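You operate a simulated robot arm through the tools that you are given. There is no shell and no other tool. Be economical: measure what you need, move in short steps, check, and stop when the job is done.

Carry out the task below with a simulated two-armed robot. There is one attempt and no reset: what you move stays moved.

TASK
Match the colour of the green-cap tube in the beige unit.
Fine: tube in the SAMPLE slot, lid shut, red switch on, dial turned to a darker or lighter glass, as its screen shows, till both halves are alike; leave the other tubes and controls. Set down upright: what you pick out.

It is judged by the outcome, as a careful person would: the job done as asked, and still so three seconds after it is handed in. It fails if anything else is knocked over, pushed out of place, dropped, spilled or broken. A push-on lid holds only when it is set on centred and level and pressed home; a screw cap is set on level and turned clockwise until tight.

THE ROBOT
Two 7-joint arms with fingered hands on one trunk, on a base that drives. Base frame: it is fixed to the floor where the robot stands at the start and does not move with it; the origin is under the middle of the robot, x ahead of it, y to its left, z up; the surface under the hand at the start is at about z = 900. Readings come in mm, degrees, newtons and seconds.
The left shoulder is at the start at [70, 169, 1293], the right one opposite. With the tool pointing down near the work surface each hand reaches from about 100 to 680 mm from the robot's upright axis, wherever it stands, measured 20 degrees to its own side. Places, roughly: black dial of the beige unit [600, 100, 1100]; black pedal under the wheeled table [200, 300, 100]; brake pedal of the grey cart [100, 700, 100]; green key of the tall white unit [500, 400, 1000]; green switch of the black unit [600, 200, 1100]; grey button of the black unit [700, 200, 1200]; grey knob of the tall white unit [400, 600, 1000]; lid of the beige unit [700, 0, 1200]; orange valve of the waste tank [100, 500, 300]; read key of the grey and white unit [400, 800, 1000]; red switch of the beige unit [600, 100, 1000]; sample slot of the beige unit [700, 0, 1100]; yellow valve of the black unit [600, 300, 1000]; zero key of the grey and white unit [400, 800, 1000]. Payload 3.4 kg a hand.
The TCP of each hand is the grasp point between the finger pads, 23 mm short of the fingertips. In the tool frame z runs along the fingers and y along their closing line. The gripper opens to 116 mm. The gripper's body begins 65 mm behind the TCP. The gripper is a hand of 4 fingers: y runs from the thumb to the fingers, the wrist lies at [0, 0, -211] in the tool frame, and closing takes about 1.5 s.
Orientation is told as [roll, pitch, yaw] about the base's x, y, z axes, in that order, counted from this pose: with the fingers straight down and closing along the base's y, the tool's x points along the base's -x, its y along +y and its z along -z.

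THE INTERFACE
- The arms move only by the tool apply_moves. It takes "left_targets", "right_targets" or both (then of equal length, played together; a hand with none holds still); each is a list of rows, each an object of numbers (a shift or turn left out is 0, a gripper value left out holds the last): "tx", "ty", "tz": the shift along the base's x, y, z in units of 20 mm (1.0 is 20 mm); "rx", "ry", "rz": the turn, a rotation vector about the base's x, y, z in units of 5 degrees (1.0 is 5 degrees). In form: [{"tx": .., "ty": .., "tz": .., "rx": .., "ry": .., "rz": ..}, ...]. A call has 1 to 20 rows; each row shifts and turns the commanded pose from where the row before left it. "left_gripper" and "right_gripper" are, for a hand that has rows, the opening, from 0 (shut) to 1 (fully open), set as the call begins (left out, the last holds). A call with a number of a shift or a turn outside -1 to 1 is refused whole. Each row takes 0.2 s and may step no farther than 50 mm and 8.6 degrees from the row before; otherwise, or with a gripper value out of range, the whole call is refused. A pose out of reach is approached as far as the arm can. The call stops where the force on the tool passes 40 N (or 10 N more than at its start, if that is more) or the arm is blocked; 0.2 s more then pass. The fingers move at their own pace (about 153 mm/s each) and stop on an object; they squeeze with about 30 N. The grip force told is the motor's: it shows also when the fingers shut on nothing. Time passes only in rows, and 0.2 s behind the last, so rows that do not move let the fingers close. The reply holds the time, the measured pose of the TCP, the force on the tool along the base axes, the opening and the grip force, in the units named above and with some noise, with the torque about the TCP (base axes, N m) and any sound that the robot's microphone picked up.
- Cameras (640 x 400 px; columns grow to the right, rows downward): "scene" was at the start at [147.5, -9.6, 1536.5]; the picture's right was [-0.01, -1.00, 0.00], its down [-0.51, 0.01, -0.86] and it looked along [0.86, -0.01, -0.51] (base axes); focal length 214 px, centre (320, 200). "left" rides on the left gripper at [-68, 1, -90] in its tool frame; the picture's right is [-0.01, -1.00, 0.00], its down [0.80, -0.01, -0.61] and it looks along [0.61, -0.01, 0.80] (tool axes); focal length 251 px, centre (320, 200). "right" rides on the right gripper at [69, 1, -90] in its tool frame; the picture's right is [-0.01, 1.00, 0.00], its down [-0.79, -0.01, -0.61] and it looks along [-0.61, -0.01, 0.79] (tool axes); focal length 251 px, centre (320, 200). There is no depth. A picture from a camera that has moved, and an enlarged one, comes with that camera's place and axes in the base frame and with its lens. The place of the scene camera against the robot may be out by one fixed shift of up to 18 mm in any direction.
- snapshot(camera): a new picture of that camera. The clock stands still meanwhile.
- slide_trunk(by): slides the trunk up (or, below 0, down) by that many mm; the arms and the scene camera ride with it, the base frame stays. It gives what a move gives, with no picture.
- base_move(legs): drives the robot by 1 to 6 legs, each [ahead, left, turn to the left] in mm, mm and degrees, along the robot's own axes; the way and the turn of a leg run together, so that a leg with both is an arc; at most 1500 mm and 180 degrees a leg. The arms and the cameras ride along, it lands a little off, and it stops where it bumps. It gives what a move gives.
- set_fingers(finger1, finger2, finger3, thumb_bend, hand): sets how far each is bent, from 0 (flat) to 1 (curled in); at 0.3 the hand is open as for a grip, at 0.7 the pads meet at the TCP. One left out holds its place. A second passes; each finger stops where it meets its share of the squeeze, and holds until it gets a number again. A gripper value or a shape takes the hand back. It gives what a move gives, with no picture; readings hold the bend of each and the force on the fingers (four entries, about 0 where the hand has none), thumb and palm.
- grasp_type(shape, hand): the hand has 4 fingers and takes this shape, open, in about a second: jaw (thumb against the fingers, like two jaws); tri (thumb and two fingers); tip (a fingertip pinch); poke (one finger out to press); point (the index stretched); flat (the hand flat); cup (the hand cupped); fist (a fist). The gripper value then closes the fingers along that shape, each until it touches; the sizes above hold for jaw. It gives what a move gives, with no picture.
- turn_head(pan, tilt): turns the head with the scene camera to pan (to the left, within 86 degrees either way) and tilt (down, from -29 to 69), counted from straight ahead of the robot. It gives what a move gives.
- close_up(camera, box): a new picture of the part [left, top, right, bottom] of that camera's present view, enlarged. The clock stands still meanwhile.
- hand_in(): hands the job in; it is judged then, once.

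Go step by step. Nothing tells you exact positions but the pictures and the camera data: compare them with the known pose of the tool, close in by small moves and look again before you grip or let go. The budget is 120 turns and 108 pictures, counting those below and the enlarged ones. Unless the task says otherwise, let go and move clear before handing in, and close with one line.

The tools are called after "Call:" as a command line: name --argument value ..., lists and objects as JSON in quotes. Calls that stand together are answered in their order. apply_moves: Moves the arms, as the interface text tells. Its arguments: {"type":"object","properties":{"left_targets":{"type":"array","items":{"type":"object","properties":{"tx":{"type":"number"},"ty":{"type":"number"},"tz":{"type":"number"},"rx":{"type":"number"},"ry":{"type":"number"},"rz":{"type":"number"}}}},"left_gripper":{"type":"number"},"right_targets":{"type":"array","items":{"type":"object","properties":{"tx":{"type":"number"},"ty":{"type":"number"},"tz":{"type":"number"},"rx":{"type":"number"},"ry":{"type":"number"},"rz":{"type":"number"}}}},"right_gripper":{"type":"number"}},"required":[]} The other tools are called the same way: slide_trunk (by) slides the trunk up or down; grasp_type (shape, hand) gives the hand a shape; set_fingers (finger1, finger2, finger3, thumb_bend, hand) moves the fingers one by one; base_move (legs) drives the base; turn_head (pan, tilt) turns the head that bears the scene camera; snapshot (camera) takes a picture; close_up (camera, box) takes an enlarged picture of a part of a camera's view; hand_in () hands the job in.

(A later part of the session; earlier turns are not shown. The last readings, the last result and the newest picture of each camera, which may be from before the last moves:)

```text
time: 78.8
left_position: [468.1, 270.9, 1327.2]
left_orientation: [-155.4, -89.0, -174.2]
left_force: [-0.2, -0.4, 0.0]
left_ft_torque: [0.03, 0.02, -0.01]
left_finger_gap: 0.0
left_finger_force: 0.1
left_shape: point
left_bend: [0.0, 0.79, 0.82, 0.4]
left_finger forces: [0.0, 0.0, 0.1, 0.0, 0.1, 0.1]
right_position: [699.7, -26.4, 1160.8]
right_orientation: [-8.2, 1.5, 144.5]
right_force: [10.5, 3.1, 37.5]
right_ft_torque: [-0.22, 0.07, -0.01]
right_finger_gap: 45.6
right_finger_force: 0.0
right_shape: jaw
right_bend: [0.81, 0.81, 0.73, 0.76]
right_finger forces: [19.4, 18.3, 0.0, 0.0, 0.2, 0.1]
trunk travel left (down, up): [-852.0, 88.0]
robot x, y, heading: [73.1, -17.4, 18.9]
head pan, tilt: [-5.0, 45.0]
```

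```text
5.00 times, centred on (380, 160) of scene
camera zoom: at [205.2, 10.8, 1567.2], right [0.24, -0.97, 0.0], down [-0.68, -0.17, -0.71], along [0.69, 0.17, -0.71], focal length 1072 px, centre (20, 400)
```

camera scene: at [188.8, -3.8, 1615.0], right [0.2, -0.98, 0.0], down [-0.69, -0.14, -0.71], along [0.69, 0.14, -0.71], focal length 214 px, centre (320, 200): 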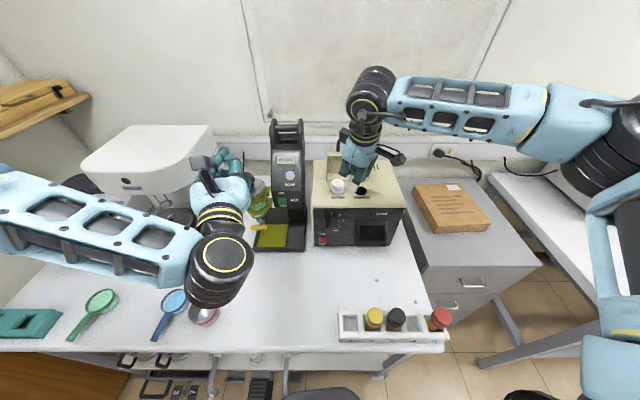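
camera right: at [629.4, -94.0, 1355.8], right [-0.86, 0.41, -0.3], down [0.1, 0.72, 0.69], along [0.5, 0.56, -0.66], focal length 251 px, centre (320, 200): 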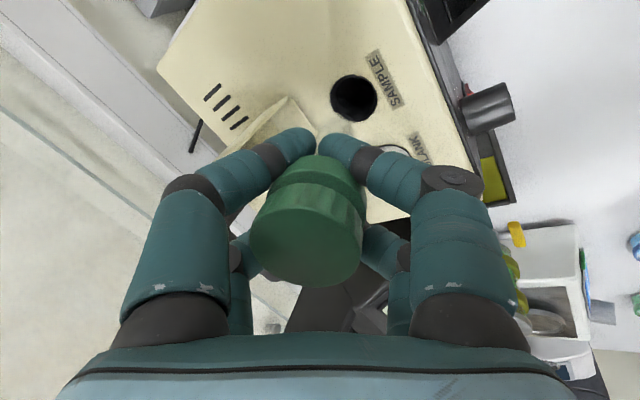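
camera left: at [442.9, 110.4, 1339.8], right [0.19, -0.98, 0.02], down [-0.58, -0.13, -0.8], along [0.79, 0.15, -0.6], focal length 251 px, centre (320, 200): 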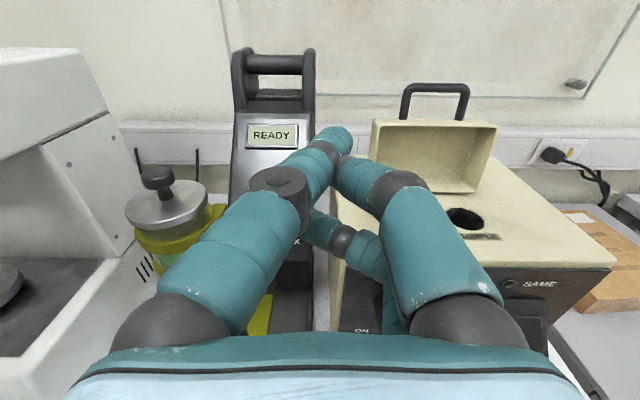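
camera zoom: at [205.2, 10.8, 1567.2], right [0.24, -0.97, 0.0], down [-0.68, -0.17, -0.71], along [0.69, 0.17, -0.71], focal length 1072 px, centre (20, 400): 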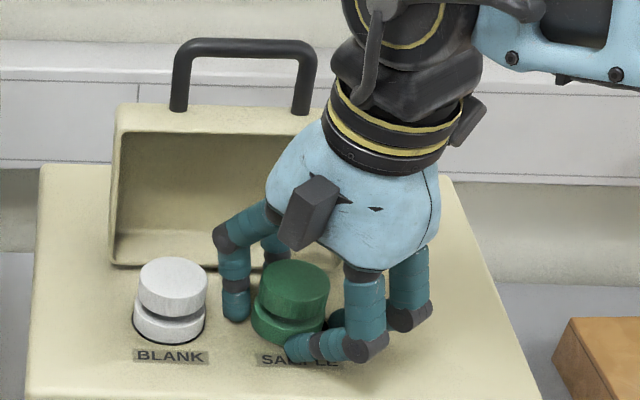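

The tube is seated level with the blank. The fingers press on the top surface, so raise a few mm and open wider.

Call:
slide_trunk --by 8

Call:
apply_moves --right_targets '[{}, {}, {}, {}]' --right_gripper 0.72

Call:
close_up --camera "scene" --box '[340, 120, 420, 200]'

```text
time: 79.4
left_position: [470.5, 271.0, 1333.7]
left_orientation: [-153.5, -89.1, -176.2]
left_force: [-0.5, -1.3, 0.2]
left_ft_torque: [0.03, 0.01, 0.02]
left_finger_gap: 0.0
left_finger_force: 0.0
left_shape: point
left_bend: [0.0, 0.79, 0.82, 0.4]
left_finger forces: [0.0, 0.0, 0.1, 0.1, 0.0, 0.0]
right_position: [699.6, -24.7, 1165.8]
right_orientation: [-7.8, 1.3, 144.4]
right_force: [2.3, 5.7, 15.5]
right_ft_torque: [-0.04, 0.17, -0.02]
right_finger_gap: 47.0
right_finger_force: 0.1
right_shape: jaw
right_bend: [0.77, 0.78, 0.73, 0.76]
right_finger forces: [7.3, 8.2, 0.1, 0.0, 0.0, 0.0]
trunk travel left (down, up): [-860.0, 80.0]
robot x, y, heading: [77.2, -17.7, 19.3]
head pan, tilt: [-5.0, 45.0]
```

```text
time: 80.4
left_position: [469.1, 272.5, 1333.4]
left_orientation: [-152.1, -89.1, -177.4]
left_force: [-0.3, 1.1, 0.7]
left_ft_torque: [0.02, 0.0, -0.02]
left_finger_gap: 0.4
left_finger_force: 0.0
left_shape: point
left_bend: [0.0, 0.79, 0.82, 0.4]
left_finger forces: [0.1, 0.0, 0.0, 0.0, 0.0, 0.0]
right_position: [700.1, -24.1, 1169.0]
right_orientation: [-8.0, 1.5, 144.4]
right_force: [12.3, 5.2, 37.9]
right_ft_torque: [-0.78, 0.37, 0.12]
right_finger_gap: 71.8
right_finger_force: 0.1
right_shape: jaw
right_bend: [0.75, 0.76, 0.65, 0.65]
right_finger forces: [18.4, 19.5, 0.1, 0.0, 0.0, 0.0]
trunk travel left (down, up): [-860.0, 80.0]
robot x, y, heading: [76.2, -17.7, 19.3]
head pan, tilt: [-5.0, 45.0]
```

```text
5.00 times, centred on (380, 160) of scene
camera zoom: at [205.9, 12.5, 1575.1], right [0.25, -0.97, 0.0], down [-0.68, -0.17, -0.71], along [0.69, 0.17, -0.71], focal length 1072 px, centre (20, 400)
```

zoom: 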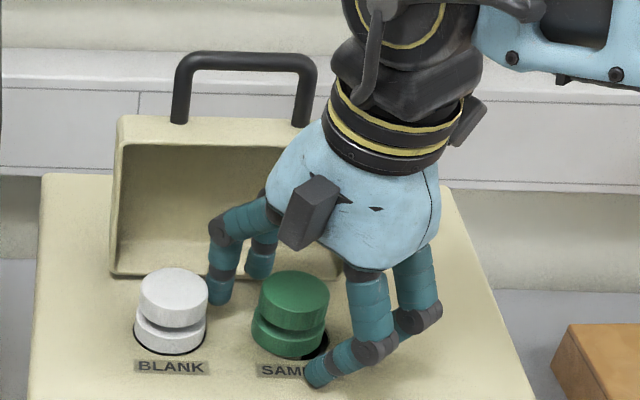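

Call:
slide_trunk --by 12

Call:
close_up --camera "scene" --box '[340, 120, 420, 200]'

```text
time: 81.0
left_position: [472.2, 268.4, 1344.9]
left_orientation: [-163.5, -89.1, -166.4]
left_force: [0.2, 0.5, 0.1]
left_ft_torque: [0.04, -0.01, -0.01]
left_finger_gap: 0.4
left_finger_force: 0.1
left_shape: point
left_bend: [0.0, 0.79, 0.82, 0.4]
left_finger forces: [0.0, 0.1, 0.0, 0.2, 0.0, 0.0]
right_position: [702.7, -30.5, 1175.9]
right_orientation: [-7.7, 1.3, 144.4]
right_force: [-0.5, -0.4, 0.3]
right_ft_torque: [0.01, 0.01, 0.01]
right_finger_gap: 83.1
right_finger_force: 0.1
right_shape: jaw
right_bend: [0.65, 0.65, 0.65, 0.65]
right_finger forces: [0.1, 0.0, 0.0, 0.1, 0.0, 0.0]
trunk travel left (down, up): [-872.0, 68.0]
robot x, y, heading: [75.7, -16.8, 19.2]
head pan, tilt: [-5.0, 45.0]
```

```text
5.00 times, centred on (380, 160) of scene
camera zoom: at [210.2, 8.1, 1586.4], right [0.24, -0.97, 0.0], down [-0.69, -0.17, -0.71], along [0.69, 0.17, -0.71], focal length 1072 px, centre (20, 400)
```

zoom: 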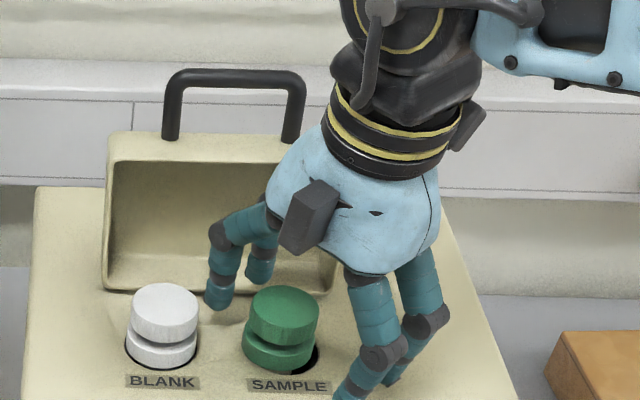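

Free of contact. Raise straight up and then withdraw the right hand to the right.

Call:
slide_trunk --by 60

Call:
apply_moves --right_targets '[{"tz": 1}, {"tz": 1}, {"tz": 1, "tx": -0.5, "ty": -0.8}, {"tx": -0.8, "ty": -1}, {"tx": -0.8, "ty": -1}, {"tx": -0.8, "ty": -1}, {"tx": -0.8, "ty": -1}, {"tx": -0.8, "ty": -1}, {"tx": -0.8, "ty": -1}, {"tx": -0.8, "ty": -1}, {"tx": -0.8, "ty": -1}]'

Call:
snapshot --camera "scene"

```text
time: 82.0
left_position: [472.9, 269.5, 1404.5]
left_orientation: [-157.8, -89.2, -171.8]
left_force: [0.5, 0.4, -0.4]
left_ft_torque: [0.01, 0.0, -0.01]
left_finger_gap: 0.1
left_finger_force: 0.0
left_shape: point
left_bend: [0.0, 0.79, 0.82, 0.4]
left_finger forces: [0.0, 0.0, 0.1, 0.0, 0.0, 0.1]
right_position: [702.3, -26.5, 1237.9]
right_orientation: [-7.8, 1.2, 144.3]
right_force: [-1.0, 0.0, -0.1]
right_ft_torque: [0.01, -0.02, 0.0]
right_finger_gap: 83.0
right_finger_force: 0.1
right_shape: jaw
right_bend: [0.65, 0.65, 0.65, 0.65]
right_finger forces: [0.1, 0.1, 0.0, 0.0, 0.0, 0.1]
trunk travel left (down, up): [-932.0, 8.0]
robot x, y, heading: [76.7, -16.4, 19.4]
head pan, tilt: [-5.0, 45.0]
```

```text
time: 84.4
left_position: [470.1, 267.6, 1406.3]
left_orientation: [-163.6, -89.2, -166.1]
left_force: [0.3, 0.7, 0.2]
left_ft_torque: [-0.02, -0.03, -0.01]
left_finger_gap: 0.1
left_finger_force: 0.0
left_shape: point
left_bend: [0.0, 0.79, 0.82, 0.4]
left_finger forces: [0.0, 0.0, 0.0, 0.1, 0.0, 0.1]
right_position: [564.5, -205.4, 1297.5]
right_orientation: [-7.9, 1.3, 144.5]
right_force: [0.0, -1.4, -1.0]
right_ft_torque: [0.0, -0.02, 0.0]
right_finger_gap: 82.9
right_finger_force: 0.0
right_shape: jaw
right_bend: [0.65, 0.65, 0.65, 0.65]
right_finger forces: [0.0, 0.1, 0.0, 0.1, 0.0, 0.1]
trunk travel left (down, up): [-932.0, 8.0]
robot x, y, heading: [76.4, -17.8, 19.1]
head pan, tilt: [-5.0, 45.0]
```

```text
16 pictures are left
camera scene: at [208.4, 7.9, 1646.9], right [0.24, -0.97, 0.0], down [-0.69, -0.17, -0.71], along [0.69, 0.17, -0.71], focal length 214 px, centre (320, 200)
```

scene: 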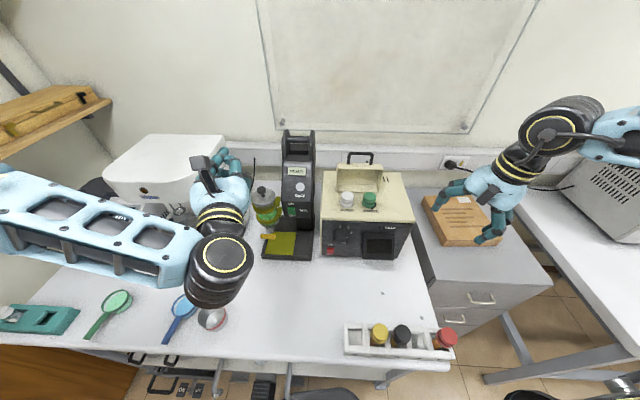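

Tube seated and the right hand is clear. 16 pictures remain, so I must be sparing. Next, close the lid: left hand pitched 45° forward-down, its pointing finger hooked over the back of the handle bar (≈[802, 35, 1266]), then follow the arc down.

Call:
apply_moves --left_targets '[{"tx": 0.92, "ty": -0.65, "rz": -0.95}, {"tx": 0.92, "ty": -0.65, "rz": -0.95}, {"tx": 0.92, "ty": -0.65, "rz": -0.95}, {"tx": 0.92, "ty": -0.65, "rz": -0.95}, {"tx": 0.92, "ty": -0.65, "ry": 0.98, "rx": -0.19}, {"tx": 0.92, "ty": -0.65, "ry": 0.98, "rx": -0.19}, {"tx": 0.92, "ty": -0.65, "ry": 0.98, "rx": -0.19}, {"tx": 0.92, "ty": -0.65, "ry": 0.98, "rx": -0.19}, {"tx": 0.92, "ty": -0.65, "ry": 0.98, "rx": -0.19}, {"tx": 0.92, "ty": -0.65, "ry": 0.98, "rx": -0.19}, {"tx": 0.92, "ty": -0.65, "ry": 0.98, "rx": -0.19}, {"tx": 0.92, "ty": -0.65, "ry": 0.98, "rx": -0.19}, {"tx": 0.92, "ty": -0.65, "ry": 0.98, "rx": -0.19}, {"tx": 0.92, "ty": -0.65}, {"tx": 0.92, "ty": -0.65}, {"tx": 0.92, "ty": -0.65}, {"tx": 0.92, "ty": -0.65}]'

Call:
snapshot --camera "left"

```text
time: 88.0
left_position: [743.1, 74.9, 1401.4]
left_orientation: [-0.1, -45.9, 11.4]
left_force: [-0.2, 0.5, 0.0]
left_ft_torque: [0.02, 0.01, 0.0]
left_finger_gap: 0.1
left_finger_force: 0.1
left_shape: point
left_bend: [0.0, 0.79, 0.82, 0.4]
left_finger forces: [0.1, 0.0, 0.0, 0.0, 0.0, 0.0]
left hand out of reach, approached as far as the arm can: row 16, 17
right_position: [564.8, -202.8, 1298.5]
right_orientation: [-7.8, 1.4, 144.4]
right_force: [0.6, 0.2, -1.1]
right_ft_torque: [-0.01, -0.01, -0.01]
right_finger_gap: 83.4
right_finger_force: 0.1
right_shape: jaw
right_bend: [0.65, 0.65, 0.65, 0.65]
right_finger forces: [0.0, 0.0, 0.1, 0.0, 0.0, 0.0]
trunk travel left (down, up): [-932.0, 8.0]
robot x, y, heading: [77.1, -20.6, 19.0]
head pan, tilt: [-5.0, 45.0]
```

```text
15 pictures are left
camera left: at [726.9, 70.5, 1513.8], right [0.2, -0.98, 0.01], down [-0.97, -0.2, -0.15], along [0.15, 0.02, -0.99], focal length 251 px, centre (320, 200)
```

left: 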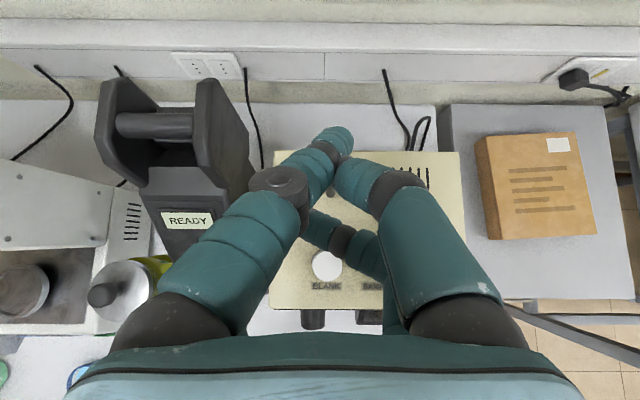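

Move closer above and beyond the bar (still higher than it).

Call:
apply_moves --left_targets '[{"tz": -0.9}, {"tz": -0.9, "tx": 0.4, "ty": -0.3}, {"tz": -0.9, "tx": 0.6, "ty": -0.4}, {"tz": -0.9, "tx": 0.6, "ty": -0.4}, {"tx": 0.4, "ty": -0.3}]'

Call:
snapshot --camera "scene"

```text
time: 89.2
left_position: [760.1, 89.1, 1343.2]
left_orientation: [0.0, -45.9, 11.3]
left_force: [0.2, -0.2, 0.2]
left_ft_torque: [0.01, -0.03, 0.01]
left_finger_gap: 0.0
left_finger_force: 0.0
left_shape: point
left_bend: [0.0, 0.79, 0.82, 0.4]
left_finger forces: [0.1, 0.0, 0.0, 0.0, 0.0, 0.0]
left hand out of reach, approached as far as the arm can: row 2, 3, 4, 5
right_position: [565.0, -203.1, 1297.7]
right_orientation: [-7.9, 1.3, 144.4]
right_force: [0.4, -0.3, -0.4]
right_ft_torque: [-0.01, -0.02, 0.02]
right_finger_gap: 83.4
right_finger_force: 0.0
right_shape: jaw
right_bend: [0.65, 0.65, 0.65, 0.65]
right_finger forces: [0.0, 0.0, 0.1, 0.0, 0.1, 0.1]
trunk travel left (down, up): [-932.0, 8.0]
robot x, y, heading: [73.3, -19.4, 19.4]
head pan, tilt: [-5.0, 45.0]
```

```text
14 pictures are left
camera scene: at [210.0, 9.8, 1646.7], right [0.24, -0.97, 0.0], down [-0.69, -0.17, -0.71], along [0.69, 0.17, -0.71], focal length 214 px, centre (320, 200)
```

scene: 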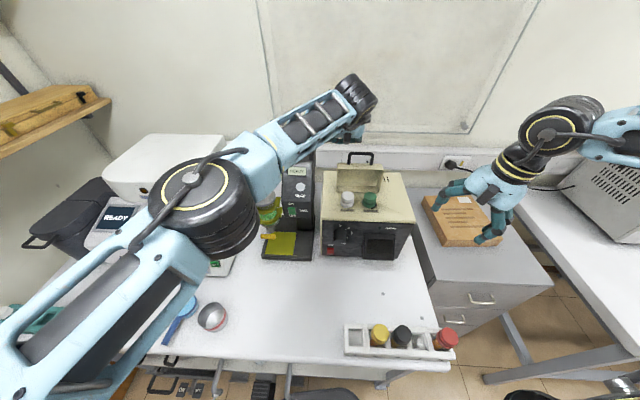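

The left arm is stretched across at this heading. I'll draw it back and up, turn the base right to about −5° heading, and approach again.

Call:
apply_moves --left_targets '[{"tz": 1}, {"tz": 1, "tx": -0.8}, {"tz": 1, "tx": -0.8}, {"tx": -1}, {"tx": -1}, {"tx": -1}, {"tx": -1}]'

Call:
base_move --legs '[[-8, 0, 0], [0, 0, -22]]'

```text
time: 90.8
left_position: [646.3, 89.1, 1403.6]
left_orientation: [0.0, -45.9, 11.4]
left_force: [-0.2, -0.4, 0.1]
left_ft_torque: [-0.02, 0.03, 0.01]
left_finger_gap: 0.0
left_finger_force: 0.1
left_shape: point
left_bend: [0.0, 0.79, 0.82, 0.4]
left_finger forces: [0.0, 0.0, 0.0, 0.1, 0.0, 0.1]
right_position: [564.2, -203.2, 1298.8]
right_orientation: [-7.8, 1.3, 144.4]
right_force: [-0.7, 0.7, 0.4]
right_ft_torque: [0.01, 0.01, -0.03]
right_finger_gap: 83.3
right_finger_force: 0.0
right_shape: jaw
right_bend: [0.65, 0.65, 0.65, 0.65]
right_finger forces: [0.1, 0.0, 0.0, 0.1, 0.1, 0.1]
trunk travel left (down, up): [-932.0, 8.0]
robot x, y, heading: [75.1, -18.4, 19.0]
head pan, tilt: [-5.0, 45.0]
```

```text
time: 92.7
left_position: [638.7, -139.5, 1403.5]
left_orientation: [-0.1, -45.9, -11.1]
left_force: [0.5, -0.5, -0.2]
left_ft_torque: [0.0, -0.02, 0.0]
left_finger_gap: 0.0
left_finger_force: 0.0
left_shape: point
left_bend: [0.0, 0.79, 0.82, 0.4]
left_finger forces: [0.0, 0.0, 0.1, 0.0, 0.0, 0.0]
right_position: [450.3, -377.7, 1298.9]
right_orientation: [-7.7, 1.3, 122.1]
right_force: [-0.2, -0.2, -0.6]
right_ft_torque: [-0.05, 0.0, -0.02]
right_finger_gap: 83.1
right_finger_force: 0.0
right_shape: jaw
right_bend: [0.65, 0.65, 0.65, 0.65]
right_finger forces: [0.0, 0.0, 0.1, 0.0, 0.0, 0.0]
trunk travel left (down, up): [-932.0, 8.0]
robot x, y, heading: [71.3, -18.1, -3.3]
head pan, tilt: [-5.0, 45.0]
```

Call:
apply_moves --left_targets '[{"tx": 0.3, "ty": 0.9, "rz": 0.75}, {"tx": 0.3, "ty": 0.9, "rz": 0.75}, {"tx": 0.3, "ty": 0.9, "rz": 0.75}, {"tx": 0.6, "ty": 0.9, "rz": 0.75}, {"tx": 0.6, "ty": 0.9, "rz": 0.75}, {"tx": 0.7, "ty": 0.9, "rz": 0.7}, {"tx": 0.8, "ty": 0.9, "tz": -0.5}, {"tx": 0.8, "ty": 0.9, "tz": -0.5}, {"tx": 0.8, "ty": 0.9, "tz": -0.6}, {"tx": 0.8, "ty": 0.8, "tz": -0.6}, {"tx": 0.8, "ty": 0.4, "tz": -0.6}, {"tx": 0.4, "tz": -0.6}]'

Call:
snapshot --camera "left"

```text
time: 95.3
left_position: [782.8, 45.2, 1334.4]
left_orientation: [-0.1, -45.9, 11.2]
left_force: [0.7, -0.3, 0.1]
left_ft_torque: [-0.02, 0.02, -0.04]
left_finger_gap: 0.0
left_finger_force: 0.0
left_shape: point
left_bend: [0.0, 0.79, 0.82, 0.4]
left_finger forces: [0.1, 0.0, 0.0, 0.1, 0.0, 0.0]
right_position: [451.1, -378.1, 1298.1]
right_orientation: [-8.0, 1.2, 122.1]
right_force: [-0.7, 0.0, 0.4]
right_ft_torque: [-0.02, -0.02, 0.0]
right_finger_gap: 83.4
right_finger_force: 0.1
right_shape: jaw
right_bend: [0.65, 0.65, 0.65, 0.65]
right_finger forces: [0.0, 0.0, 0.0, 0.0, 0.0, 0.0]
trunk travel left (down, up): [-932.0, 8.0]
robot x, y, heading: [70.0, -20.9, -3.0]
head pan, tilt: [-5.0, 45.0]
```

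```text
13 pictures are left
camera left: at [764.9, 41.9, 1445.8], right [0.2, -0.98, 0.01], down [-0.97, -0.2, -0.15], along [0.15, 0.02, -0.99], focal length 251 px, centre (320, 200)
```

left: 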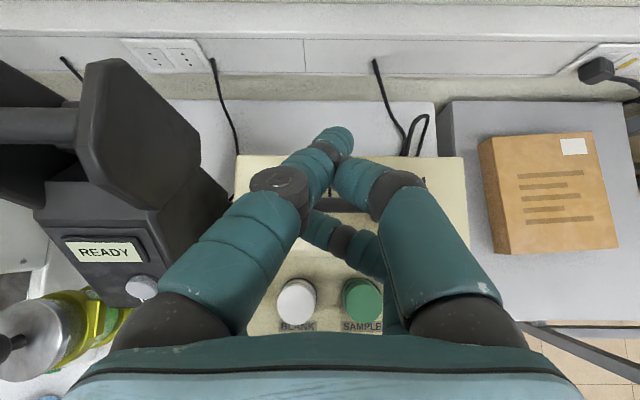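

The finger is right above/behind the bar (bar ≈[792, 34, 1266]). Descend ~50 mm so the finger sits behind it.

Call:
apply_moves --left_targets '[{"tx": 0.4, "tz": -0.6}, {"tz": -0.6}, {"tz": -0.6}, {"tz": -0.4}, {"tz": -0.4}]'

Call:
snapshot --camera "left"

```text
time: 96.5
left_position: [791.4, 46.9, 1282.8]
left_orientation: [0.1, -45.7, 11.2]
left_force: [-0.1, -0.2, 0.0]
left_ft_torque: [0.0, -0.02, 0.0]
left_finger_gap: 0.0
left_finger_force: 0.1
left_shape: point
left_bend: [0.0, 0.79, 0.82, 0.4]
left_finger forces: [0.0, 0.0, 0.0, 0.0, 0.0, 0.1]
right_position: [448.8, -377.7, 1298.1]
right_orientation: [-7.7, 1.3, 122.0]
right_force: [0.2, 0.0, 0.0]
right_ft_torque: [0.0, -0.02, 0.0]
right_finger_gap: 83.2
right_finger_force: 0.1
right_shape: jaw
right_bend: [0.65, 0.65, 0.65, 0.65]
right_finger forces: [0.1, 0.0, 0.1, 0.0, 0.0, 0.0]
trunk travel left (down, up): [-932.0, 8.0]
robot x, y, heading: [71.0, -18.0, -3.5]
head pan, tilt: [-5.0, 45.0]
```

```text
12 pictures are left
camera left: at [773.4, 41.6, 1393.0], right [0.2, -0.98, 0.01], down [-0.97, -0.2, -0.15], along [0.15, 0.02, -0.99], focal length 251 px, centre (320, 200)
```

left: 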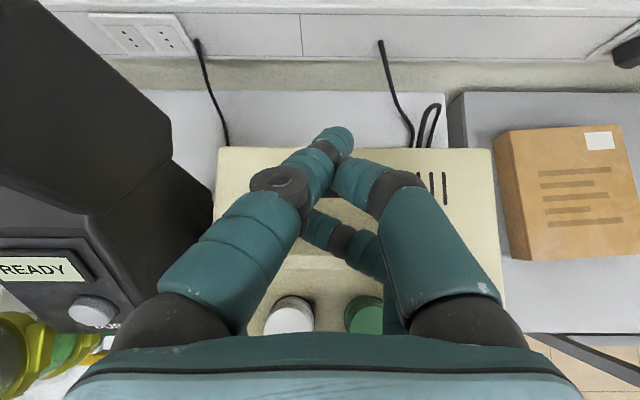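

No contact; the bar lies just under the finger. Pull back toward the robot over the top of the arc.

Call:
apply_moves --left_targets '[{"tx": -0.5, "ty": -0.1}, {"tx": -0.74, "ty": -0.14, "tz": 0.1}, {"tx": -0.74, "ty": -0.14, "tz": 0.1}, {"tx": -0.74, "ty": -0.14, "tz": 0.1}, {"tx": -0.78, "ty": -0.15, "tz": -0.13}, {"tx": -0.78, "ty": -0.15, "tz": -0.13}]'

Call:
snapshot --camera "left"

```text
time: 97.9
left_position: [702.6, 28.9, 1281.9]
left_orientation: [0.1, -45.8, 11.1]
left_force: [-0.5, 0.0, 0.2]
left_ft_torque: [0.0, 0.0, 0.03]
left_finger_gap: 0.0
left_finger_force: 0.0
left_shape: point
left_bend: [0.0, 0.79, 0.82, 0.41]
left_finger forces: [0.0, 0.0, 0.0, 0.0, 0.1, 0.0]
right_position: [448.5, -377.5, 1298.8]
right_orientation: [-7.9, 1.4, 121.9]
right_force: [0.2, 0.0, -0.3]
right_ft_torque: [0.01, 0.0, 0.05]
right_finger_gap: 83.2
right_finger_force: 0.0
right_shape: jaw
right_bend: [0.65, 0.65, 0.65, 0.65]
right_finger forces: [0.0, 0.0, 0.1, 0.1, 0.0, 0.0]
trunk travel left (down, up): [-932.0, 8.0]
robot x, y, heading: [69.5, -19.0, -3.4]
head pan, tilt: [-5.0, 45.0]
```

```text
11 pictures are left
camera left: at [686.3, 24.0, 1394.1], right [0.2, -0.98, 0.01], down [-0.97, -0.2, -0.15], along [0.15, 0.02, -0.99], focal length 251 px, centre (320, 200)
```

left: 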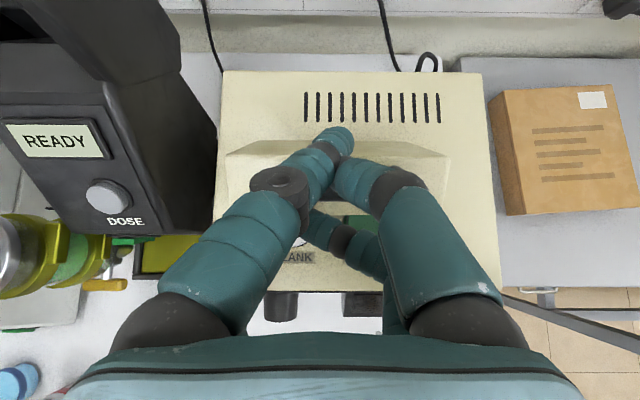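

The lid has come past vertical and is held under the finger. Continue down the arc.

Call:
apply_moves --left_targets '[{"tx": -0.69, "ty": -0.13, "tz": -0.4}, {"tx": -0.69, "ty": -0.13, "tz": -0.4}, {"tx": -0.69, "ty": -0.13, "tz": -0.4}, {"tx": -0.5, "ty": -0.1, "tz": -0.6}, {"tx": -0.5, "ty": -0.1, "tz": -0.6}, {"tx": -0.5, "ty": -0.1, "tz": -0.6}]'

Call:
snapshot --camera "left"

```text
time: 99.3
left_position: [634.4, 14.0, 1223.3]
left_orientation: [0.1, -45.8, 11.2]
left_force: [0.3, 0.3, 0.0]
left_ft_torque: [0.0, 0.01, 0.04]
left_finger_gap: 0.0
left_finger_force: 0.0
left_shape: point
left_bend: [0.0, 0.79, 0.82, 0.41]
left_finger forces: [0.0, 0.0, 0.0, 0.0, 0.0, 0.0]
right_position: [448.9, -378.6, 1297.8]
right_orientation: [-7.9, 1.3, 122.0]
right_force: [-0.4, -0.6, 0.8]
right_ft_torque: [0.01, -0.01, -0.04]
right_finger_gap: 83.2
right_finger_force: 0.0
right_shape: jaw
right_bend: [0.65, 0.65, 0.65, 0.65]
right_finger forces: [0.0, 0.1, 0.0, 0.1, 0.0, 0.0]
trunk travel left (down, up): [-932.0, 8.0]
robot x, y, heading: [69.4, -19.6, -3.2]
head pan, tilt: [-5.0, 45.0]
```

```text
10 pictures are left
camera left: at [616.6, 10.5, 1335.2], right [0.2, -0.98, 0.01], down [-0.97, -0.2, -0.15], along [0.15, 0.02, -0.99], focal length 251 px, centre (320, 200)
```

left: 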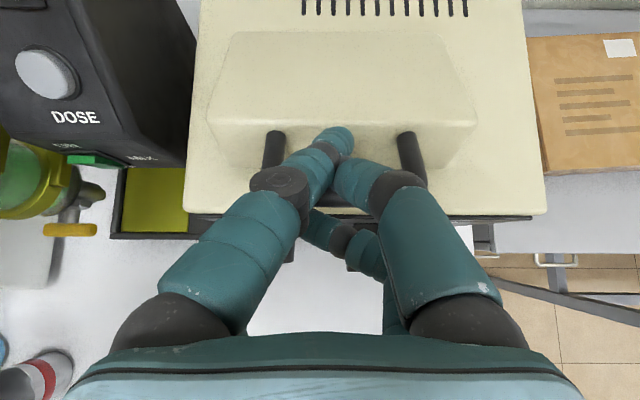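

The lid looks shut or nearly so. Press down gently to make sure it is home.

Call:
apply_moves --left_targets '[{"tz": -0.5}, {"tz": -0.5}, {"tz": -0.3}, {"tz": -0.3}]'

```text
time: 100.3
left_position: [626.2, 15.3, 1194.8]
left_orientation: [-0.1, -46.1, 11.2]
left_force: [-15.8, -0.8, 10.0]
left_ft_torque: [-0.02, -0.3, -0.02]
left_finger_gap: 0.0
left_finger_force: 0.1
left_shape: point
left_bend: [0.0, 0.79, 0.82, 0.41]
left_finger forces: [0.1, 0.0, 0.0, 0.0, 0.1, 0.0]
right_position: [441.5, -379.7, 1300.0]
right_orientation: [-8.2, 1.4, 121.9]
right_force: [0.4, -0.6, -0.2]
right_ft_torque: [0.0, -0.02, -0.01]
right_finger_gap: 83.2
right_finger_force: 0.0
right_shape: jaw
right_bend: [0.65, 0.65, 0.65, 0.65]
right_finger forces: [0.1, 0.1, 0.0, 0.0, 0.0, 0.0]
trunk travel left (down, up): [-932.0, 8.0]
robot x, y, heading: [67.3, -17.2, -3.3]
head pan, tilt: [-5.0, 45.0]
```

Lid pressed home (10 N). Back off up and away, and return the hand to horizontal pointing for the switch.

Call:
apply_moves --left_targets '[{"tz": 0.5}, {"tz": 1}, {"tz": 1}, {"tx": -0.8, "tz": 0.5, "ty": 0.2}, {"tx": -0.8, "ty": 0.3}, {"tx": -0.8, "ty": 0.3, "ry": -0.98, "rx": 0.19}, {"tx": -0.8, "ty": 0.3, "ry": -0.98, "rx": 0.19}, {"tx": -0.5, "ty": 0.3, "ry": -0.98, "rx": 0.19}, {"ry": -0.98, "rx": 0.19, "ty": 0.3}, {"ry": -0.98, "rx": 0.19, "ty": 0.3}, {"ry": -0.98, "rx": 0.19, "ty": 0.3}, {"ry": -0.98, "rx": 0.19, "ty": 0.3}, {"ry": -0.98, "rx": 0.19, "ty": 0.3}, {"ry": -0.9, "rx": 0.17}]'

Call:
snapshot --camera "left"

```text
time: 103.3
left_position: [558.9, 73.2, 1251.2]
left_orientation: [-161.3, -89.5, 172.4]
left_force: [0.3, 0.3, 1.3]
left_ft_torque: [0.01, 0.03, 0.02]
left_finger_gap: 0.2
left_finger_force: 0.0
left_shape: point
left_bend: [0.0, 0.79, 0.82, 0.42]
left_finger forces: [0.1, 0.1, 0.0, 0.0, 0.0, 0.0]
right_position: [449.2, -379.3, 1297.8]
right_orientation: [-7.9, 1.2, 122.1]
right_force: [1.0, 0.5, 0.5]
right_ft_torque: [0.01, 0.02, 0.0]
right_finger_gap: 83.1
right_finger_force: 0.0
right_shape: jaw
right_bend: [0.65, 0.65, 0.65, 0.65]
right_finger forces: [0.0, 0.0, 0.1, 0.0, 0.1, 0.0]
trunk travel left (down, up): [-932.0, 8.0]
robot x, y, heading: [68.6, -17.7, -3.6]
head pan, tilt: [-5.0, 45.0]
```

```text
9 pictures are left
camera left: at [469.8, 54.3, 1319.4], right [0.19, -0.98, 0.01], down [-0.59, -0.13, -0.8], along [0.79, 0.15, -0.6], focal length 251 px, centre (320, 200)
```

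left: 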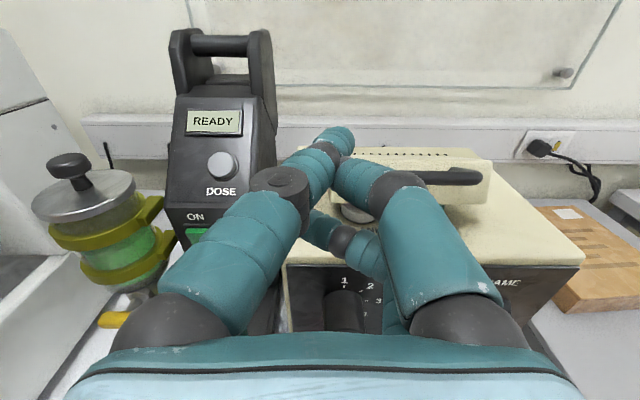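

The lid is still ~25° up (its hinge holds by friction, and it was trapped in the hand). I'll press it down from above with the closed underside of the hand.

Call:
apply_moves --left_targets '[{"tz": 1}, {"tz": 1}, {"tx": 0.9, "ty": -0.6}, {"tx": 0.9, "ty": -0.6}, {"tx": 0.9, "ty": -0.6}, {"tx": 0.9, "ty": -0.6}, {"tx": 0.9, "ty": -0.6}, {"tx": 0.9, "ty": -0.5}, {"tz": -0.5}, {"tz": -0.5}, {"tz": -0.5}, {"tz": -0.5}, {"tz": -0.5}, {"tz": -0.5}, {"tz": -0.5}]'

```text
time: 106.5
left_position: [666.9, 1.8, 1221.8]
left_orientation: [-154.0, -89.6, 165.1]
left_force: [0.0, -0.4, 0.3]
left_ft_torque: [-0.02, 0.02, 0.01]
left_finger_gap: 0.2
left_finger_force: 0.0
left_shape: point
left_bend: [0.0, 0.79, 0.82, 0.42]
left_finger forces: [0.1, 0.0, 0.0, 0.1, 0.0, 0.0]
right_position: [450.5, -378.8, 1298.2]
right_orientation: [-7.9, 1.3, 122.0]
right_force: [-0.5, 0.1, 0.1]
right_ft_torque: [-0.01, 0.03, 0.01]
right_finger_gap: 83.2
right_finger_force: 0.0
right_shape: jaw
right_bend: [0.65, 0.65, 0.65, 0.65]
right_finger forces: [0.0, 0.0, 0.0, 0.0, 0.0, 0.1]
trunk travel left (down, up): [-932.0, 8.0]
robot x, y, heading: [71.9, -17.4, -3.2]
head pan, tilt: [-5.0, 45.0]
```

Call:
apply_moves --left_targets '[{"tz": -0.3}, {"tz": -0.3}, {"tz": -0.3}]'

```text
time: 107.3
left_position: [666.6, 2.1, 1207.3]
left_orientation: [-160.3, -89.3, 171.6]
left_force: [4.6, -0.2, 15.7]
left_ft_torque: [0.15, -0.07, -0.04]
left_finger_gap: 0.0
left_finger_force: 0.1
left_shape: point
left_bend: [0.0, 0.79, 0.82, 0.42]
left_finger forces: [0.0, 8.4, 5.8, 0.1, 0.0, 0.1]
right_position: [448.8, -379.0, 1298.6]
right_orientation: [-7.9, 1.3, 122.0]
right_force: [0.1, 0.8, 0.3]
right_ft_torque: [0.0, 0.0, 0.04]
right_finger_gap: 83.2
right_finger_force: 0.0
right_shape: jaw
right_bend: [0.65, 0.65, 0.65, 0.65]
right_finger forces: [0.0, 0.0, 0.0, 0.0, 0.0, 0.0]
trunk travel left (down, up): [-932.0, 8.0]
robot x, y, heading: [69.1, -17.3, -3.2]
head pan, tilt: [-5.0, 45.0]
```

Lid pressed shut (16 N on its top at z≈1181). Now lift away, lower the trunk, pitch the finger 30° downward and move in front of the red switch (≈[625, 88, 945]).

Call:
apply_moves --left_targets '[{"tz": -0.15}, {"tz": 0.5}, {"tz": 1}, {"tz": 1}, {"tz": 0.6, "tx": -0.9, "ty": 0.4}, {"tx": -0.9, "ty": 0.6}, {"tx": -0.9, "ty": 0.6, "ry": 0.98, "rx": -0.19}, {"tx": -0.9, "ty": 0.6, "ry": 0.98, "rx": -0.19}, {"tx": -0.9, "ty": 0.6, "ry": 0.98, "rx": -0.19}, {"tx": -0.9, "ty": 0.6, "ry": 0.98, "rx": -0.19}, {"tx": -0.9, "ty": 0.6, "ry": 0.98, "rx": -0.19}, {"tx": -0.3, "ty": 0.6, "ry": 0.98, "rx": -0.19}]'

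Call:
slide_trunk --by -150

Call:
apply_moves --left_targets '[{"tz": -1}, {"tz": -1}, {"tz": -1}, {"tz": -1}, {"tz": -1}, {"tz": -1}]'

Call:
snapshot --camera "left"

```text
time: 109.9
left_position: [532.9, 95.8, 1263.6]
left_orientation: [-0.3, -60.4, 11.4]
left_force: [1.3, -0.1, 0.2]
left_ft_torque: [-0.02, 0.0, 0.01]
left_finger_gap: 0.0
left_finger_force: 0.0
left_shape: point
left_bend: [0.0, 0.79, 0.82, 0.43]
left_finger forces: [0.0, 0.0, 0.0, 0.0, 0.1, 0.0]
right_position: [449.7, -377.9, 1298.8]
right_orientation: [-7.8, 1.3, 121.9]
right_force: [0.0, 0.7, 0.6]
right_ft_torque: [0.0, 0.01, 0.0]
right_finger_gap: 83.0
right_finger_force: 0.0
right_shape: jaw
right_bend: [0.65, 0.65, 0.65, 0.65]
right_finger forces: [0.0, 0.0, 0.0, 0.0, 0.0, 0.1]
trunk travel left (down, up): [-932.0, 8.0]
robot x, y, heading: [67.4, -20.8, -3.1]
head pan, tilt: [-5.0, 45.0]
```

```text
time: 111.6
left_position: [534.5, 95.7, 1114.8]
left_orientation: [-0.1, -60.3, 11.4]
left_force: [-0.2, 0.4, -0.6]
left_ft_torque: [0.04, 0.03, -0.02]
left_finger_gap: 0.1
left_finger_force: 0.0
left_shape: point
left_bend: [0.0, 0.79, 0.81, 0.43]
left_finger forces: [0.1, 0.0, 0.0, 0.0, 0.0, 0.0]
right_position: [450.4, -379.0, 1148.0]
right_orientation: [-7.9, 1.3, 122.0]
right_force: [-0.6, 0.7, -0.5]
right_ft_torque: [0.01, 0.02, -0.02]
right_finger_gap: 83.3
right_finger_force: 0.0
right_shape: jaw
right_bend: [0.65, 0.65, 0.65, 0.65]
right_finger forces: [0.0, 0.0, 0.0, 0.0, 0.0, 0.1]
trunk travel left (down, up): [-782.0, 158.0]
robot x, y, heading: [68.6, -21.5, -3.2]
head pan, tilt: [-5.0, 45.0]
```

```text
time: 113.0
left_position: [533.7, 96.5, 993.3]
left_orientation: [0.0, -60.4, 11.1]
left_force: [0.1, -0.3, -0.2]
left_ft_torque: [-0.04, -0.03, 0.0]
left_finger_gap: 0.1
left_finger_force: 0.1
left_shape: point
left_bend: [0.0, 0.79, 0.82, 0.43]
left_finger forces: [0.0, 0.0, 0.0, 0.0, 0.0, 0.0]
right_position: [450.6, -380.3, 1147.2]
right_orientation: [-7.8, 1.2, 122.1]
right_force: [0.2, 0.9, 0.6]
right_ft_torque: [0.02, 0.01, 0.01]
right_finger_gap: 83.1
right_finger_force: 0.1
right_shape: jaw
right_bend: [0.65, 0.65, 0.65, 0.65]
right_finger forces: [0.0, 0.0, 0.0, 0.0, 0.1, 0.0]
trunk travel left (down, up): [-782.0, 158.0]
robot x, y, heading: [69.5, -18.9, -3.3]
head pan, tilt: [-5.0, 45.0]
```

```text
8 pictures are left
camera left: at [489.7, 86.0, 1096.9], right [0.2, -0.98, 0.01], down [-0.9, -0.19, -0.39], along [0.39, 0.07, -0.92], focal length 251 px, centre (320, 200)
```

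left: 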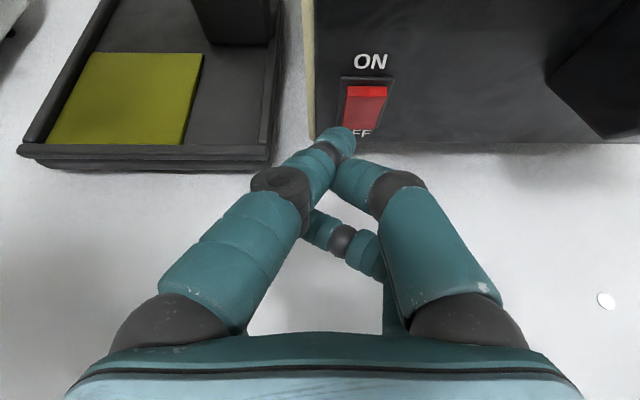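

Clear view of the switch: upper half at ≈[621, 81, 966], fingertip at ≈[573, 92, 991]. Align and push forward in small steps.

Call:
apply_moves --left_targets '[{"ty": -0.5, "tz": -0.65}, {"tz": -0.6}, {"tx": 0.6}, {"tx": 0.6}, {"tx": 0.4}, {"tx": 0.3}, {"tx": 0.2}, {"tx": 0.2}]'

Call:
close_up --camera "left" --box '[270, 40, 450, 160]'

```text
time: 114.8
left_position: [573.7, 84.5, 969.6]
left_orientation: [-0.1, -60.4, 11.2]
left_force: [-24.4, -0.9, -2.6]
left_ft_torque: [0.02, -0.09, -0.04]
left_finger_gap: 0.0
left_finger_force: 0.1
left_shape: point
left_bend: [0.0, 0.79, 0.81, 0.44]
left_finger forces: [55.0, 0.1, 0.1, 0.0, 0.1, 0.0]
right_position: [444.7, -378.5, 1149.9]
right_orientation: [-8.1, 1.4, 122.0]
right_force: [-0.2, 0.9, -0.2]
right_ft_torque: [0.01, 0.01, -0.02]
right_finger_gap: 83.3
right_finger_force: 0.1
right_shape: jaw
right_bend: [0.65, 0.65, 0.65, 0.65]
right_finger forces: [0.1, 0.1, 0.1, 0.0, 0.0, 0.0]
trunk travel left (down, up): [-782.0, 158.0]
robot x, y, heading: [65.5, -20.3, -3.1]
head pan, tilt: [-5.0, 45.0]
```

```text
3.33 times, centred on (360, 100) of left
camera zoom: at [529.2, 75.8, 1072.7], right [0.2, -0.98, 0.01], down [-0.9, -0.19, -0.39], along [0.39, 0.07, -0.92], focal length 838 px, centre (187, 533)
```

zoom: 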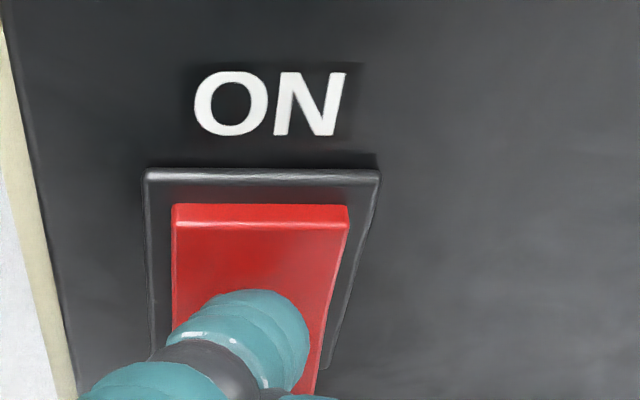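

I'm pressing too near the middle. Back off, go up 8 mm and press again.

Call:
apply_moves --left_targets '[{"tx": -0.6}, {"tz": 0.42}, {"tx": 0.3}, {"tx": 0.2}, {"tx": 0.2}, {"tx": 0.2}, {"tx": 0.15}]'

```text
time: 116.3
left_position: [574.3, 83.2, 976.9]
left_orientation: [-0.1, -60.0, 10.9]
left_force: [-25.7, -1.5, 5.7]
left_ft_torque: [-0.01, -0.43, -0.09]
left_finger_gap: 0.0
left_finger_force: 0.0
left_shape: point
left_bend: [0.0, 0.79, 0.82, 0.44]
left_finger forces: [59.4, 0.0, 0.0, 0.1, 0.0, 0.0]
right_position: [442.5, -378.4, 1150.8]
right_orientation: [-8.2, 1.4, 122.0]
right_force: [-0.2, -0.4, 0.2]
right_ft_torque: [0.0, 0.02, 0.02]
right_finger_gap: 83.3
right_finger_force: 0.0
right_shape: jaw
right_bend: [0.65, 0.65, 0.65, 0.65]
right_finger forces: [0.0, 0.0, 0.0, 0.0, 0.1, 0.0]
trunk travel left (down, up): [-782.0, 158.0]
robot x, y, heading: [68.7, -19.9, -3.0]
head pan, tilt: [-5.0, 45.0]
stopped in row 7 (left hand): the force on the tool passed its limit at 42 N (the readings are from after the stop); the commanded pose is now the measured one
```

Pressed with ~40 N. Withdraw and check with the scene camera.

Call:
apply_moves --left_targets '[{"tx": -0.8}, {"tx": -1}, {"tx": -1}, {"tx": -1, "ty": 0.5}, {"tx": -1, "ty": 0.5}]'

Call:
close_up --camera "scene" --box '[230, 120, 390, 260]'

```text
time: 117.5
left_position: [484.3, 105.3, 975.9]
left_orientation: [0.0, -60.0, 11.0]
left_force: [0.9, -0.2, 0.0]
left_ft_torque: [-0.01, 0.03, -0.01]
left_finger_gap: 0.0
left_finger_force: 0.2
left_shape: point
left_bend: [0.0, 0.79, 0.81, 0.44]
left_finger forces: [0.0, 0.0, 0.0, 0.0, 0.1, 0.1]
right_position: [448.3, -378.8, 1150.6]
right_orientation: [-7.9, 1.3, 122.0]
right_force: [-0.5, 1.1, -0.4]
right_ft_torque: [0.0, -0.03, -0.02]
right_finger_gap: 83.2
right_finger_force: 0.0
right_shape: jaw
right_bend: [0.65, 0.65, 0.65, 0.65]
right_finger forces: [0.1, 0.0, 0.0, 0.1, 0.1, 0.0]
trunk travel left (down, up): [-782.0, 158.0]
robot x, y, heading: [67.5, -18.9, -3.2]
head pan, tilt: [-5.0, 45.0]
```

```text
2.86 times, centred on (310, 190) of scene
camera zoom: at [204.5, -43.6, 1496.8], right [-0.14, -0.99, 0.0], down [-0.7, 0.1, -0.71], along [0.7, -0.1, -0.71], focal length 613 px, centre (349, 229)
```

zoom: 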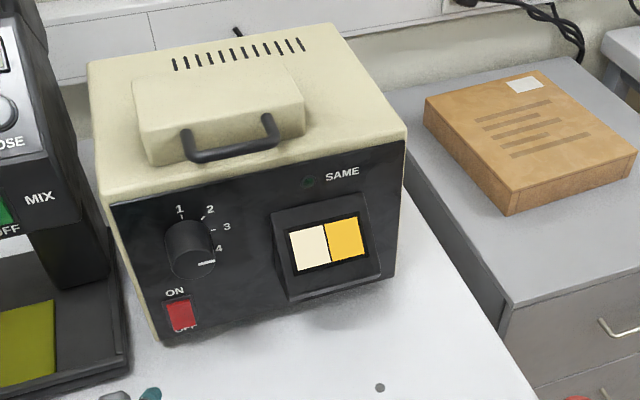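

The switch is on and the lid is shut; the screen shows a pale left half and an amber right half. Zoom in to read the dial and screen.

Call:
close_up --camera "scene" --box '[245, 176, 341, 236]'

```text
6.67 times, centred on (293, 206) of scene
camera zoom: at [204.5, -43.6, 1496.8], right [-0.14, -0.99, 0.0], down [-0.7, 0.1, -0.71], along [0.7, -0.1, -0.71], focal length 1430 px, centre (500, 160)
```

zoom: 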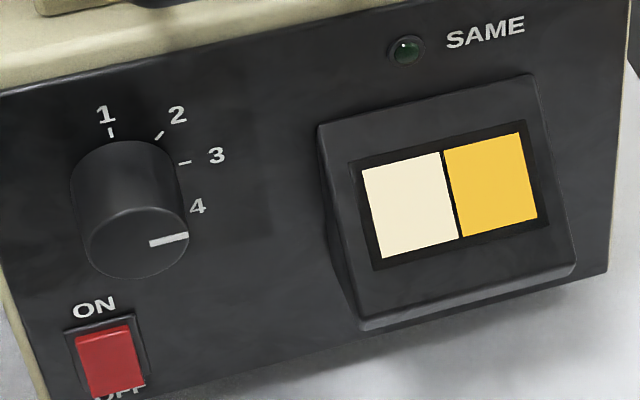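

The sample is the pale half (its liquid looked pale), so the amber glass at the right must go lighter, toward 1 (anticlockwise). Bring the left hand level in front of the dial (≈[602, 54, 1053]) in jaw shape.

Call:
apply_moves --left_targets '[{"tx": 0.1, "ty": -0.38, "tz": 0.48, "ry": -0.98, "rx": 0.19}, {"tx": 0.2, "ty": -0.38, "tz": 0.48, "ry": -0.98, "rx": 0.19}, {"tx": 0.2, "ty": -0.38, "tz": 0.48, "ry": -0.98, "rx": 0.19}, {"tx": 0.3, "ty": -0.38, "tz": 0.48, "ry": -0.98, "rx": 0.19}, {"tx": 0.4, "ty": -0.38, "tz": 0.48, "ry": -0.98, "rx": 0.19}, {"tx": 0.4, "ty": -0.38, "tz": 0.48, "ry": -0.98, "rx": 0.19}, {"tx": 0.4, "ty": -0.38, "tz": 0.48}, {"tx": 0.4, "ty": -0.38, "tz": 0.48}]'

Call:
grasp_type --shape "jaw" --hand "left"

Call:
apply_moves --left_targets '[{}, {}, {}]' --left_gripper 0.68

Call:
snapshot --camera "left"

```text
time: 119.3
left_position: [551.1, 26.0, 1066.0]
left_orientation: [-18.3, -89.9, 29.4]
left_force: [0.0, -0.4, -0.1]
left_ft_torque: [0.02, 0.0, 0.0]
left_finger_gap: 0.0
left_finger_force: 0.1
left_shape: point
left_bend: [0.0, 0.79, 0.82, 0.44]
left_finger forces: [0.0, 0.0, 0.0, 0.0, 0.0, 0.0]
left hand out of reach, approached as far as the arm can: row 5, 6
right_position: [448.3, -378.0, 1147.6]
right_orientation: [-7.9, 1.4, 122.0]
right_force: [0.1, -0.5, -0.9]
right_ft_torque: [0.03, -0.02, 0.02]
right_finger_gap: 83.3
right_finger_force: 0.0
right_shape: jaw
right_bend: [0.65, 0.65, 0.65, 0.65]
right_finger forces: [0.0, 0.0, 0.0, 0.1, 0.1, 0.0]
trunk travel left (down, up): [-782.0, 158.0]
robot x, y, heading: [65.8, -21.5, -3.3]
head pan, tilt: [-5.0, 45.0]
```

```text
time: 120.2
left_position: [552.8, 26.7, 1065.8]
left_orientation: [-17.1, -89.9, 28.2]
left_force: [0.2, 0.4, 0.0]
left_ft_torque: [-0.02, -0.01, 0.0]
left_finger_gap: 116.0
left_finger_force: 0.1
left_shape: jaw
left_bend: [0.3, 0.3, 0.3, 0.3]
left_finger forces: [0.0, 0.0, 0.0, 0.1, 0.0, 0.0]
right_position: [449.4, -378.7, 1148.5]
right_orientation: [-7.9, 1.3, 122.0]
right_force: [-0.1, 0.5, -0.6]
right_ft_torque: [-0.02, 0.02, 0.02]
right_finger_gap: 83.1
right_finger_force: 0.0
right_shape: jaw
right_bend: [0.65, 0.65, 0.65, 0.65]
right_finger forces: [0.1, 0.1, 0.0, 0.0, 0.1, 0.0]
trunk travel left (down, up): [-782.0, 158.0]
robot x, y, heading: [69.4, -19.5, -3.5]
head pan, tilt: [-5.0, 45.0]
```

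```text
time: 121.0
left_position: [551.6, 27.9, 1065.0]
left_orientation: [-18.8, -89.9, 29.9]
left_force: [-0.1, 0.2, -0.1]
left_ft_torque: [0.0, -0.03, 0.0]
left_finger_gap: 79.4
left_finger_force: 0.1
left_shape: jaw
left_bend: [0.68, 0.68, 0.68, 0.68]
left_finger forces: [0.0, 0.0, 0.0, 0.0, 0.1, 0.2]
right_position: [449.4, -378.6, 1148.3]
right_orientation: [-7.9, 1.3, 122.0]
right_force: [-0.3, 0.5, 0.2]
right_ft_torque: [-0.03, -0.02, 0.0]
right_finger_gap: 82.9
right_finger_force: 0.1
right_shape: jaw
right_bend: [0.65, 0.65, 0.65, 0.65]
right_finger forces: [0.0, 0.1, 0.0, 0.0, 0.1, 0.0]
trunk travel left (down, up): [-782.0, 158.0]
robot x, y, heading: [68.3, -19.6, -3.0]
head pan, tilt: [-5.0, 45.0]
```

```text
4 pictures are left
camera left: at [463.4, 8.6, 1133.6], right [0.19, -0.98, 0.01], down [-0.6, -0.12, -0.79], along [0.78, 0.15, -0.61], focal length 251 px, centre (320, 200)
```

left: 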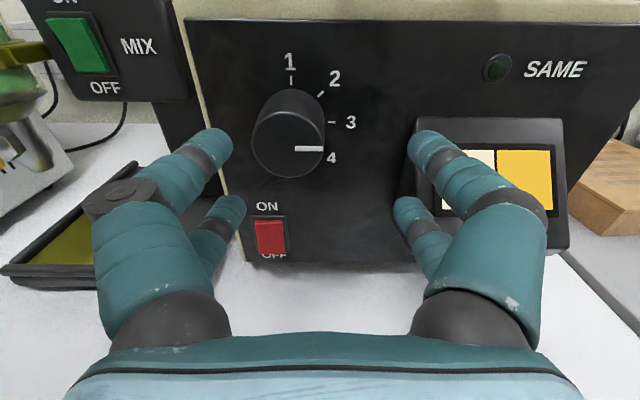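

The dial is at 3 (marks every 45°) and its axis runs through ≈[604, 56, 1066]. Centre the hand on it and move in around the knob.

Call:
apply_moves --left_targets '[{"ty": 0.5}, {"ty": 0.45}, {"tx": 0.6, "ty": 0.12}, {"tx": 0.6, "ty": 0.12}, {"tx": 0.6, "ty": 0.12}, {"tx": 0.5, "ty": 0.1}, {"tx": 0.3, "ty": 0.05}]'

```text
time: 122.6
left_position: [600.8, 55.6, 1065.8]
left_orientation: [-143.8, -89.8, 154.8]
left_force: [-14.3, -3.6, 2.0]
left_ft_torque: [-0.02, 0.0, 0.45]
left_finger_gap: 78.8
left_finger_force: 0.1
left_shape: jaw
left_bend: [0.68, 0.69, 0.68, 0.68]
left_finger forces: [5.6, 6.0, 1.8, 0.0, 1.7, 0.0]
right_position: [445.2, -379.4, 1149.4]
right_orientation: [-8.1, 1.4, 121.9]
right_force: [-0.7, 0.5, 0.6]
right_ft_torque: [0.0, 0.0, -0.02]
right_finger_gap: 83.1
right_finger_force: 0.0
right_shape: jaw
right_bend: [0.65, 0.65, 0.65, 0.65]
right_finger forces: [0.1, 0.0, 0.0, 0.0, 0.0, 0.0]
trunk travel left (down, up): [-782.0, 158.0]
robot x, y, heading: [67.3, -22.1, -3.1]
head pan, tilt: [-5.0, 45.0]
```

Fingertips touch the panel; back off 4 mm and close on the knob.

Call:
apply_moves --left_targets '[{"tx": -0.25, "ty": -0.05}, {}, {}, {}, {}, {}, {}, {}]' --left_gripper 0.1

```text
time: 124.4
left_position: [598.5, 54.8, 1065.1]
left_orientation: [-124.9, -89.9, 136.0]
left_force: [8.4, 1.3, 24.4]
left_ft_torque: [0.1, -0.26, 0.0]
left_finger_gap: 23.7
left_finger_force: 30.3
left_shape: jaw
left_bend: [0.74, 0.77, 0.77, 0.77]
left_finger forces: [32.4, 0.0, 0.0, 0.0, 31.7, 0.0]
right_position: [447.2, -379.0, 1148.7]
right_orientation: [-7.9, 1.2, 122.0]
right_force: [-0.1, 0.5, 0.4]
right_ft_torque: [-0.03, 0.02, -0.01]
right_finger_gap: 83.2
right_finger_force: 0.1
right_shape: jaw
right_bend: [0.65, 0.65, 0.65, 0.65]
right_finger forces: [0.0, 0.0, 0.1, 0.0, 0.0, 0.1]
trunk travel left (down, up): [-782.0, 158.0]
robot x, y, heading: [69.5, -21.1, -3.2]
head pan, tilt: [-5.0, 45.0]
```

Only two digits carry load, with an upward force, so the grip isn't centred vertically. One look.

Call:
close_up --camera "left" --box '[200, 60, 500, 260]'

```text
2.00 times, centred on (350, 160) of left
camera zoom: at [509.6, 36.2, 1133.6], right [0.19, -0.98, 0.01], down [-0.59, -0.12, -0.8], along [0.78, 0.15, -0.61], focal length 503 px, centre (260, 280)
```

zoom: 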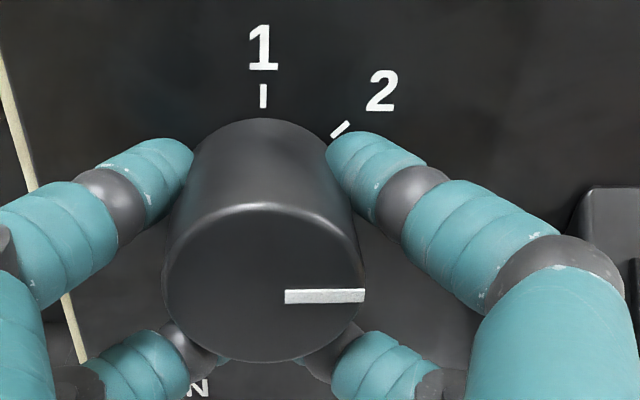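

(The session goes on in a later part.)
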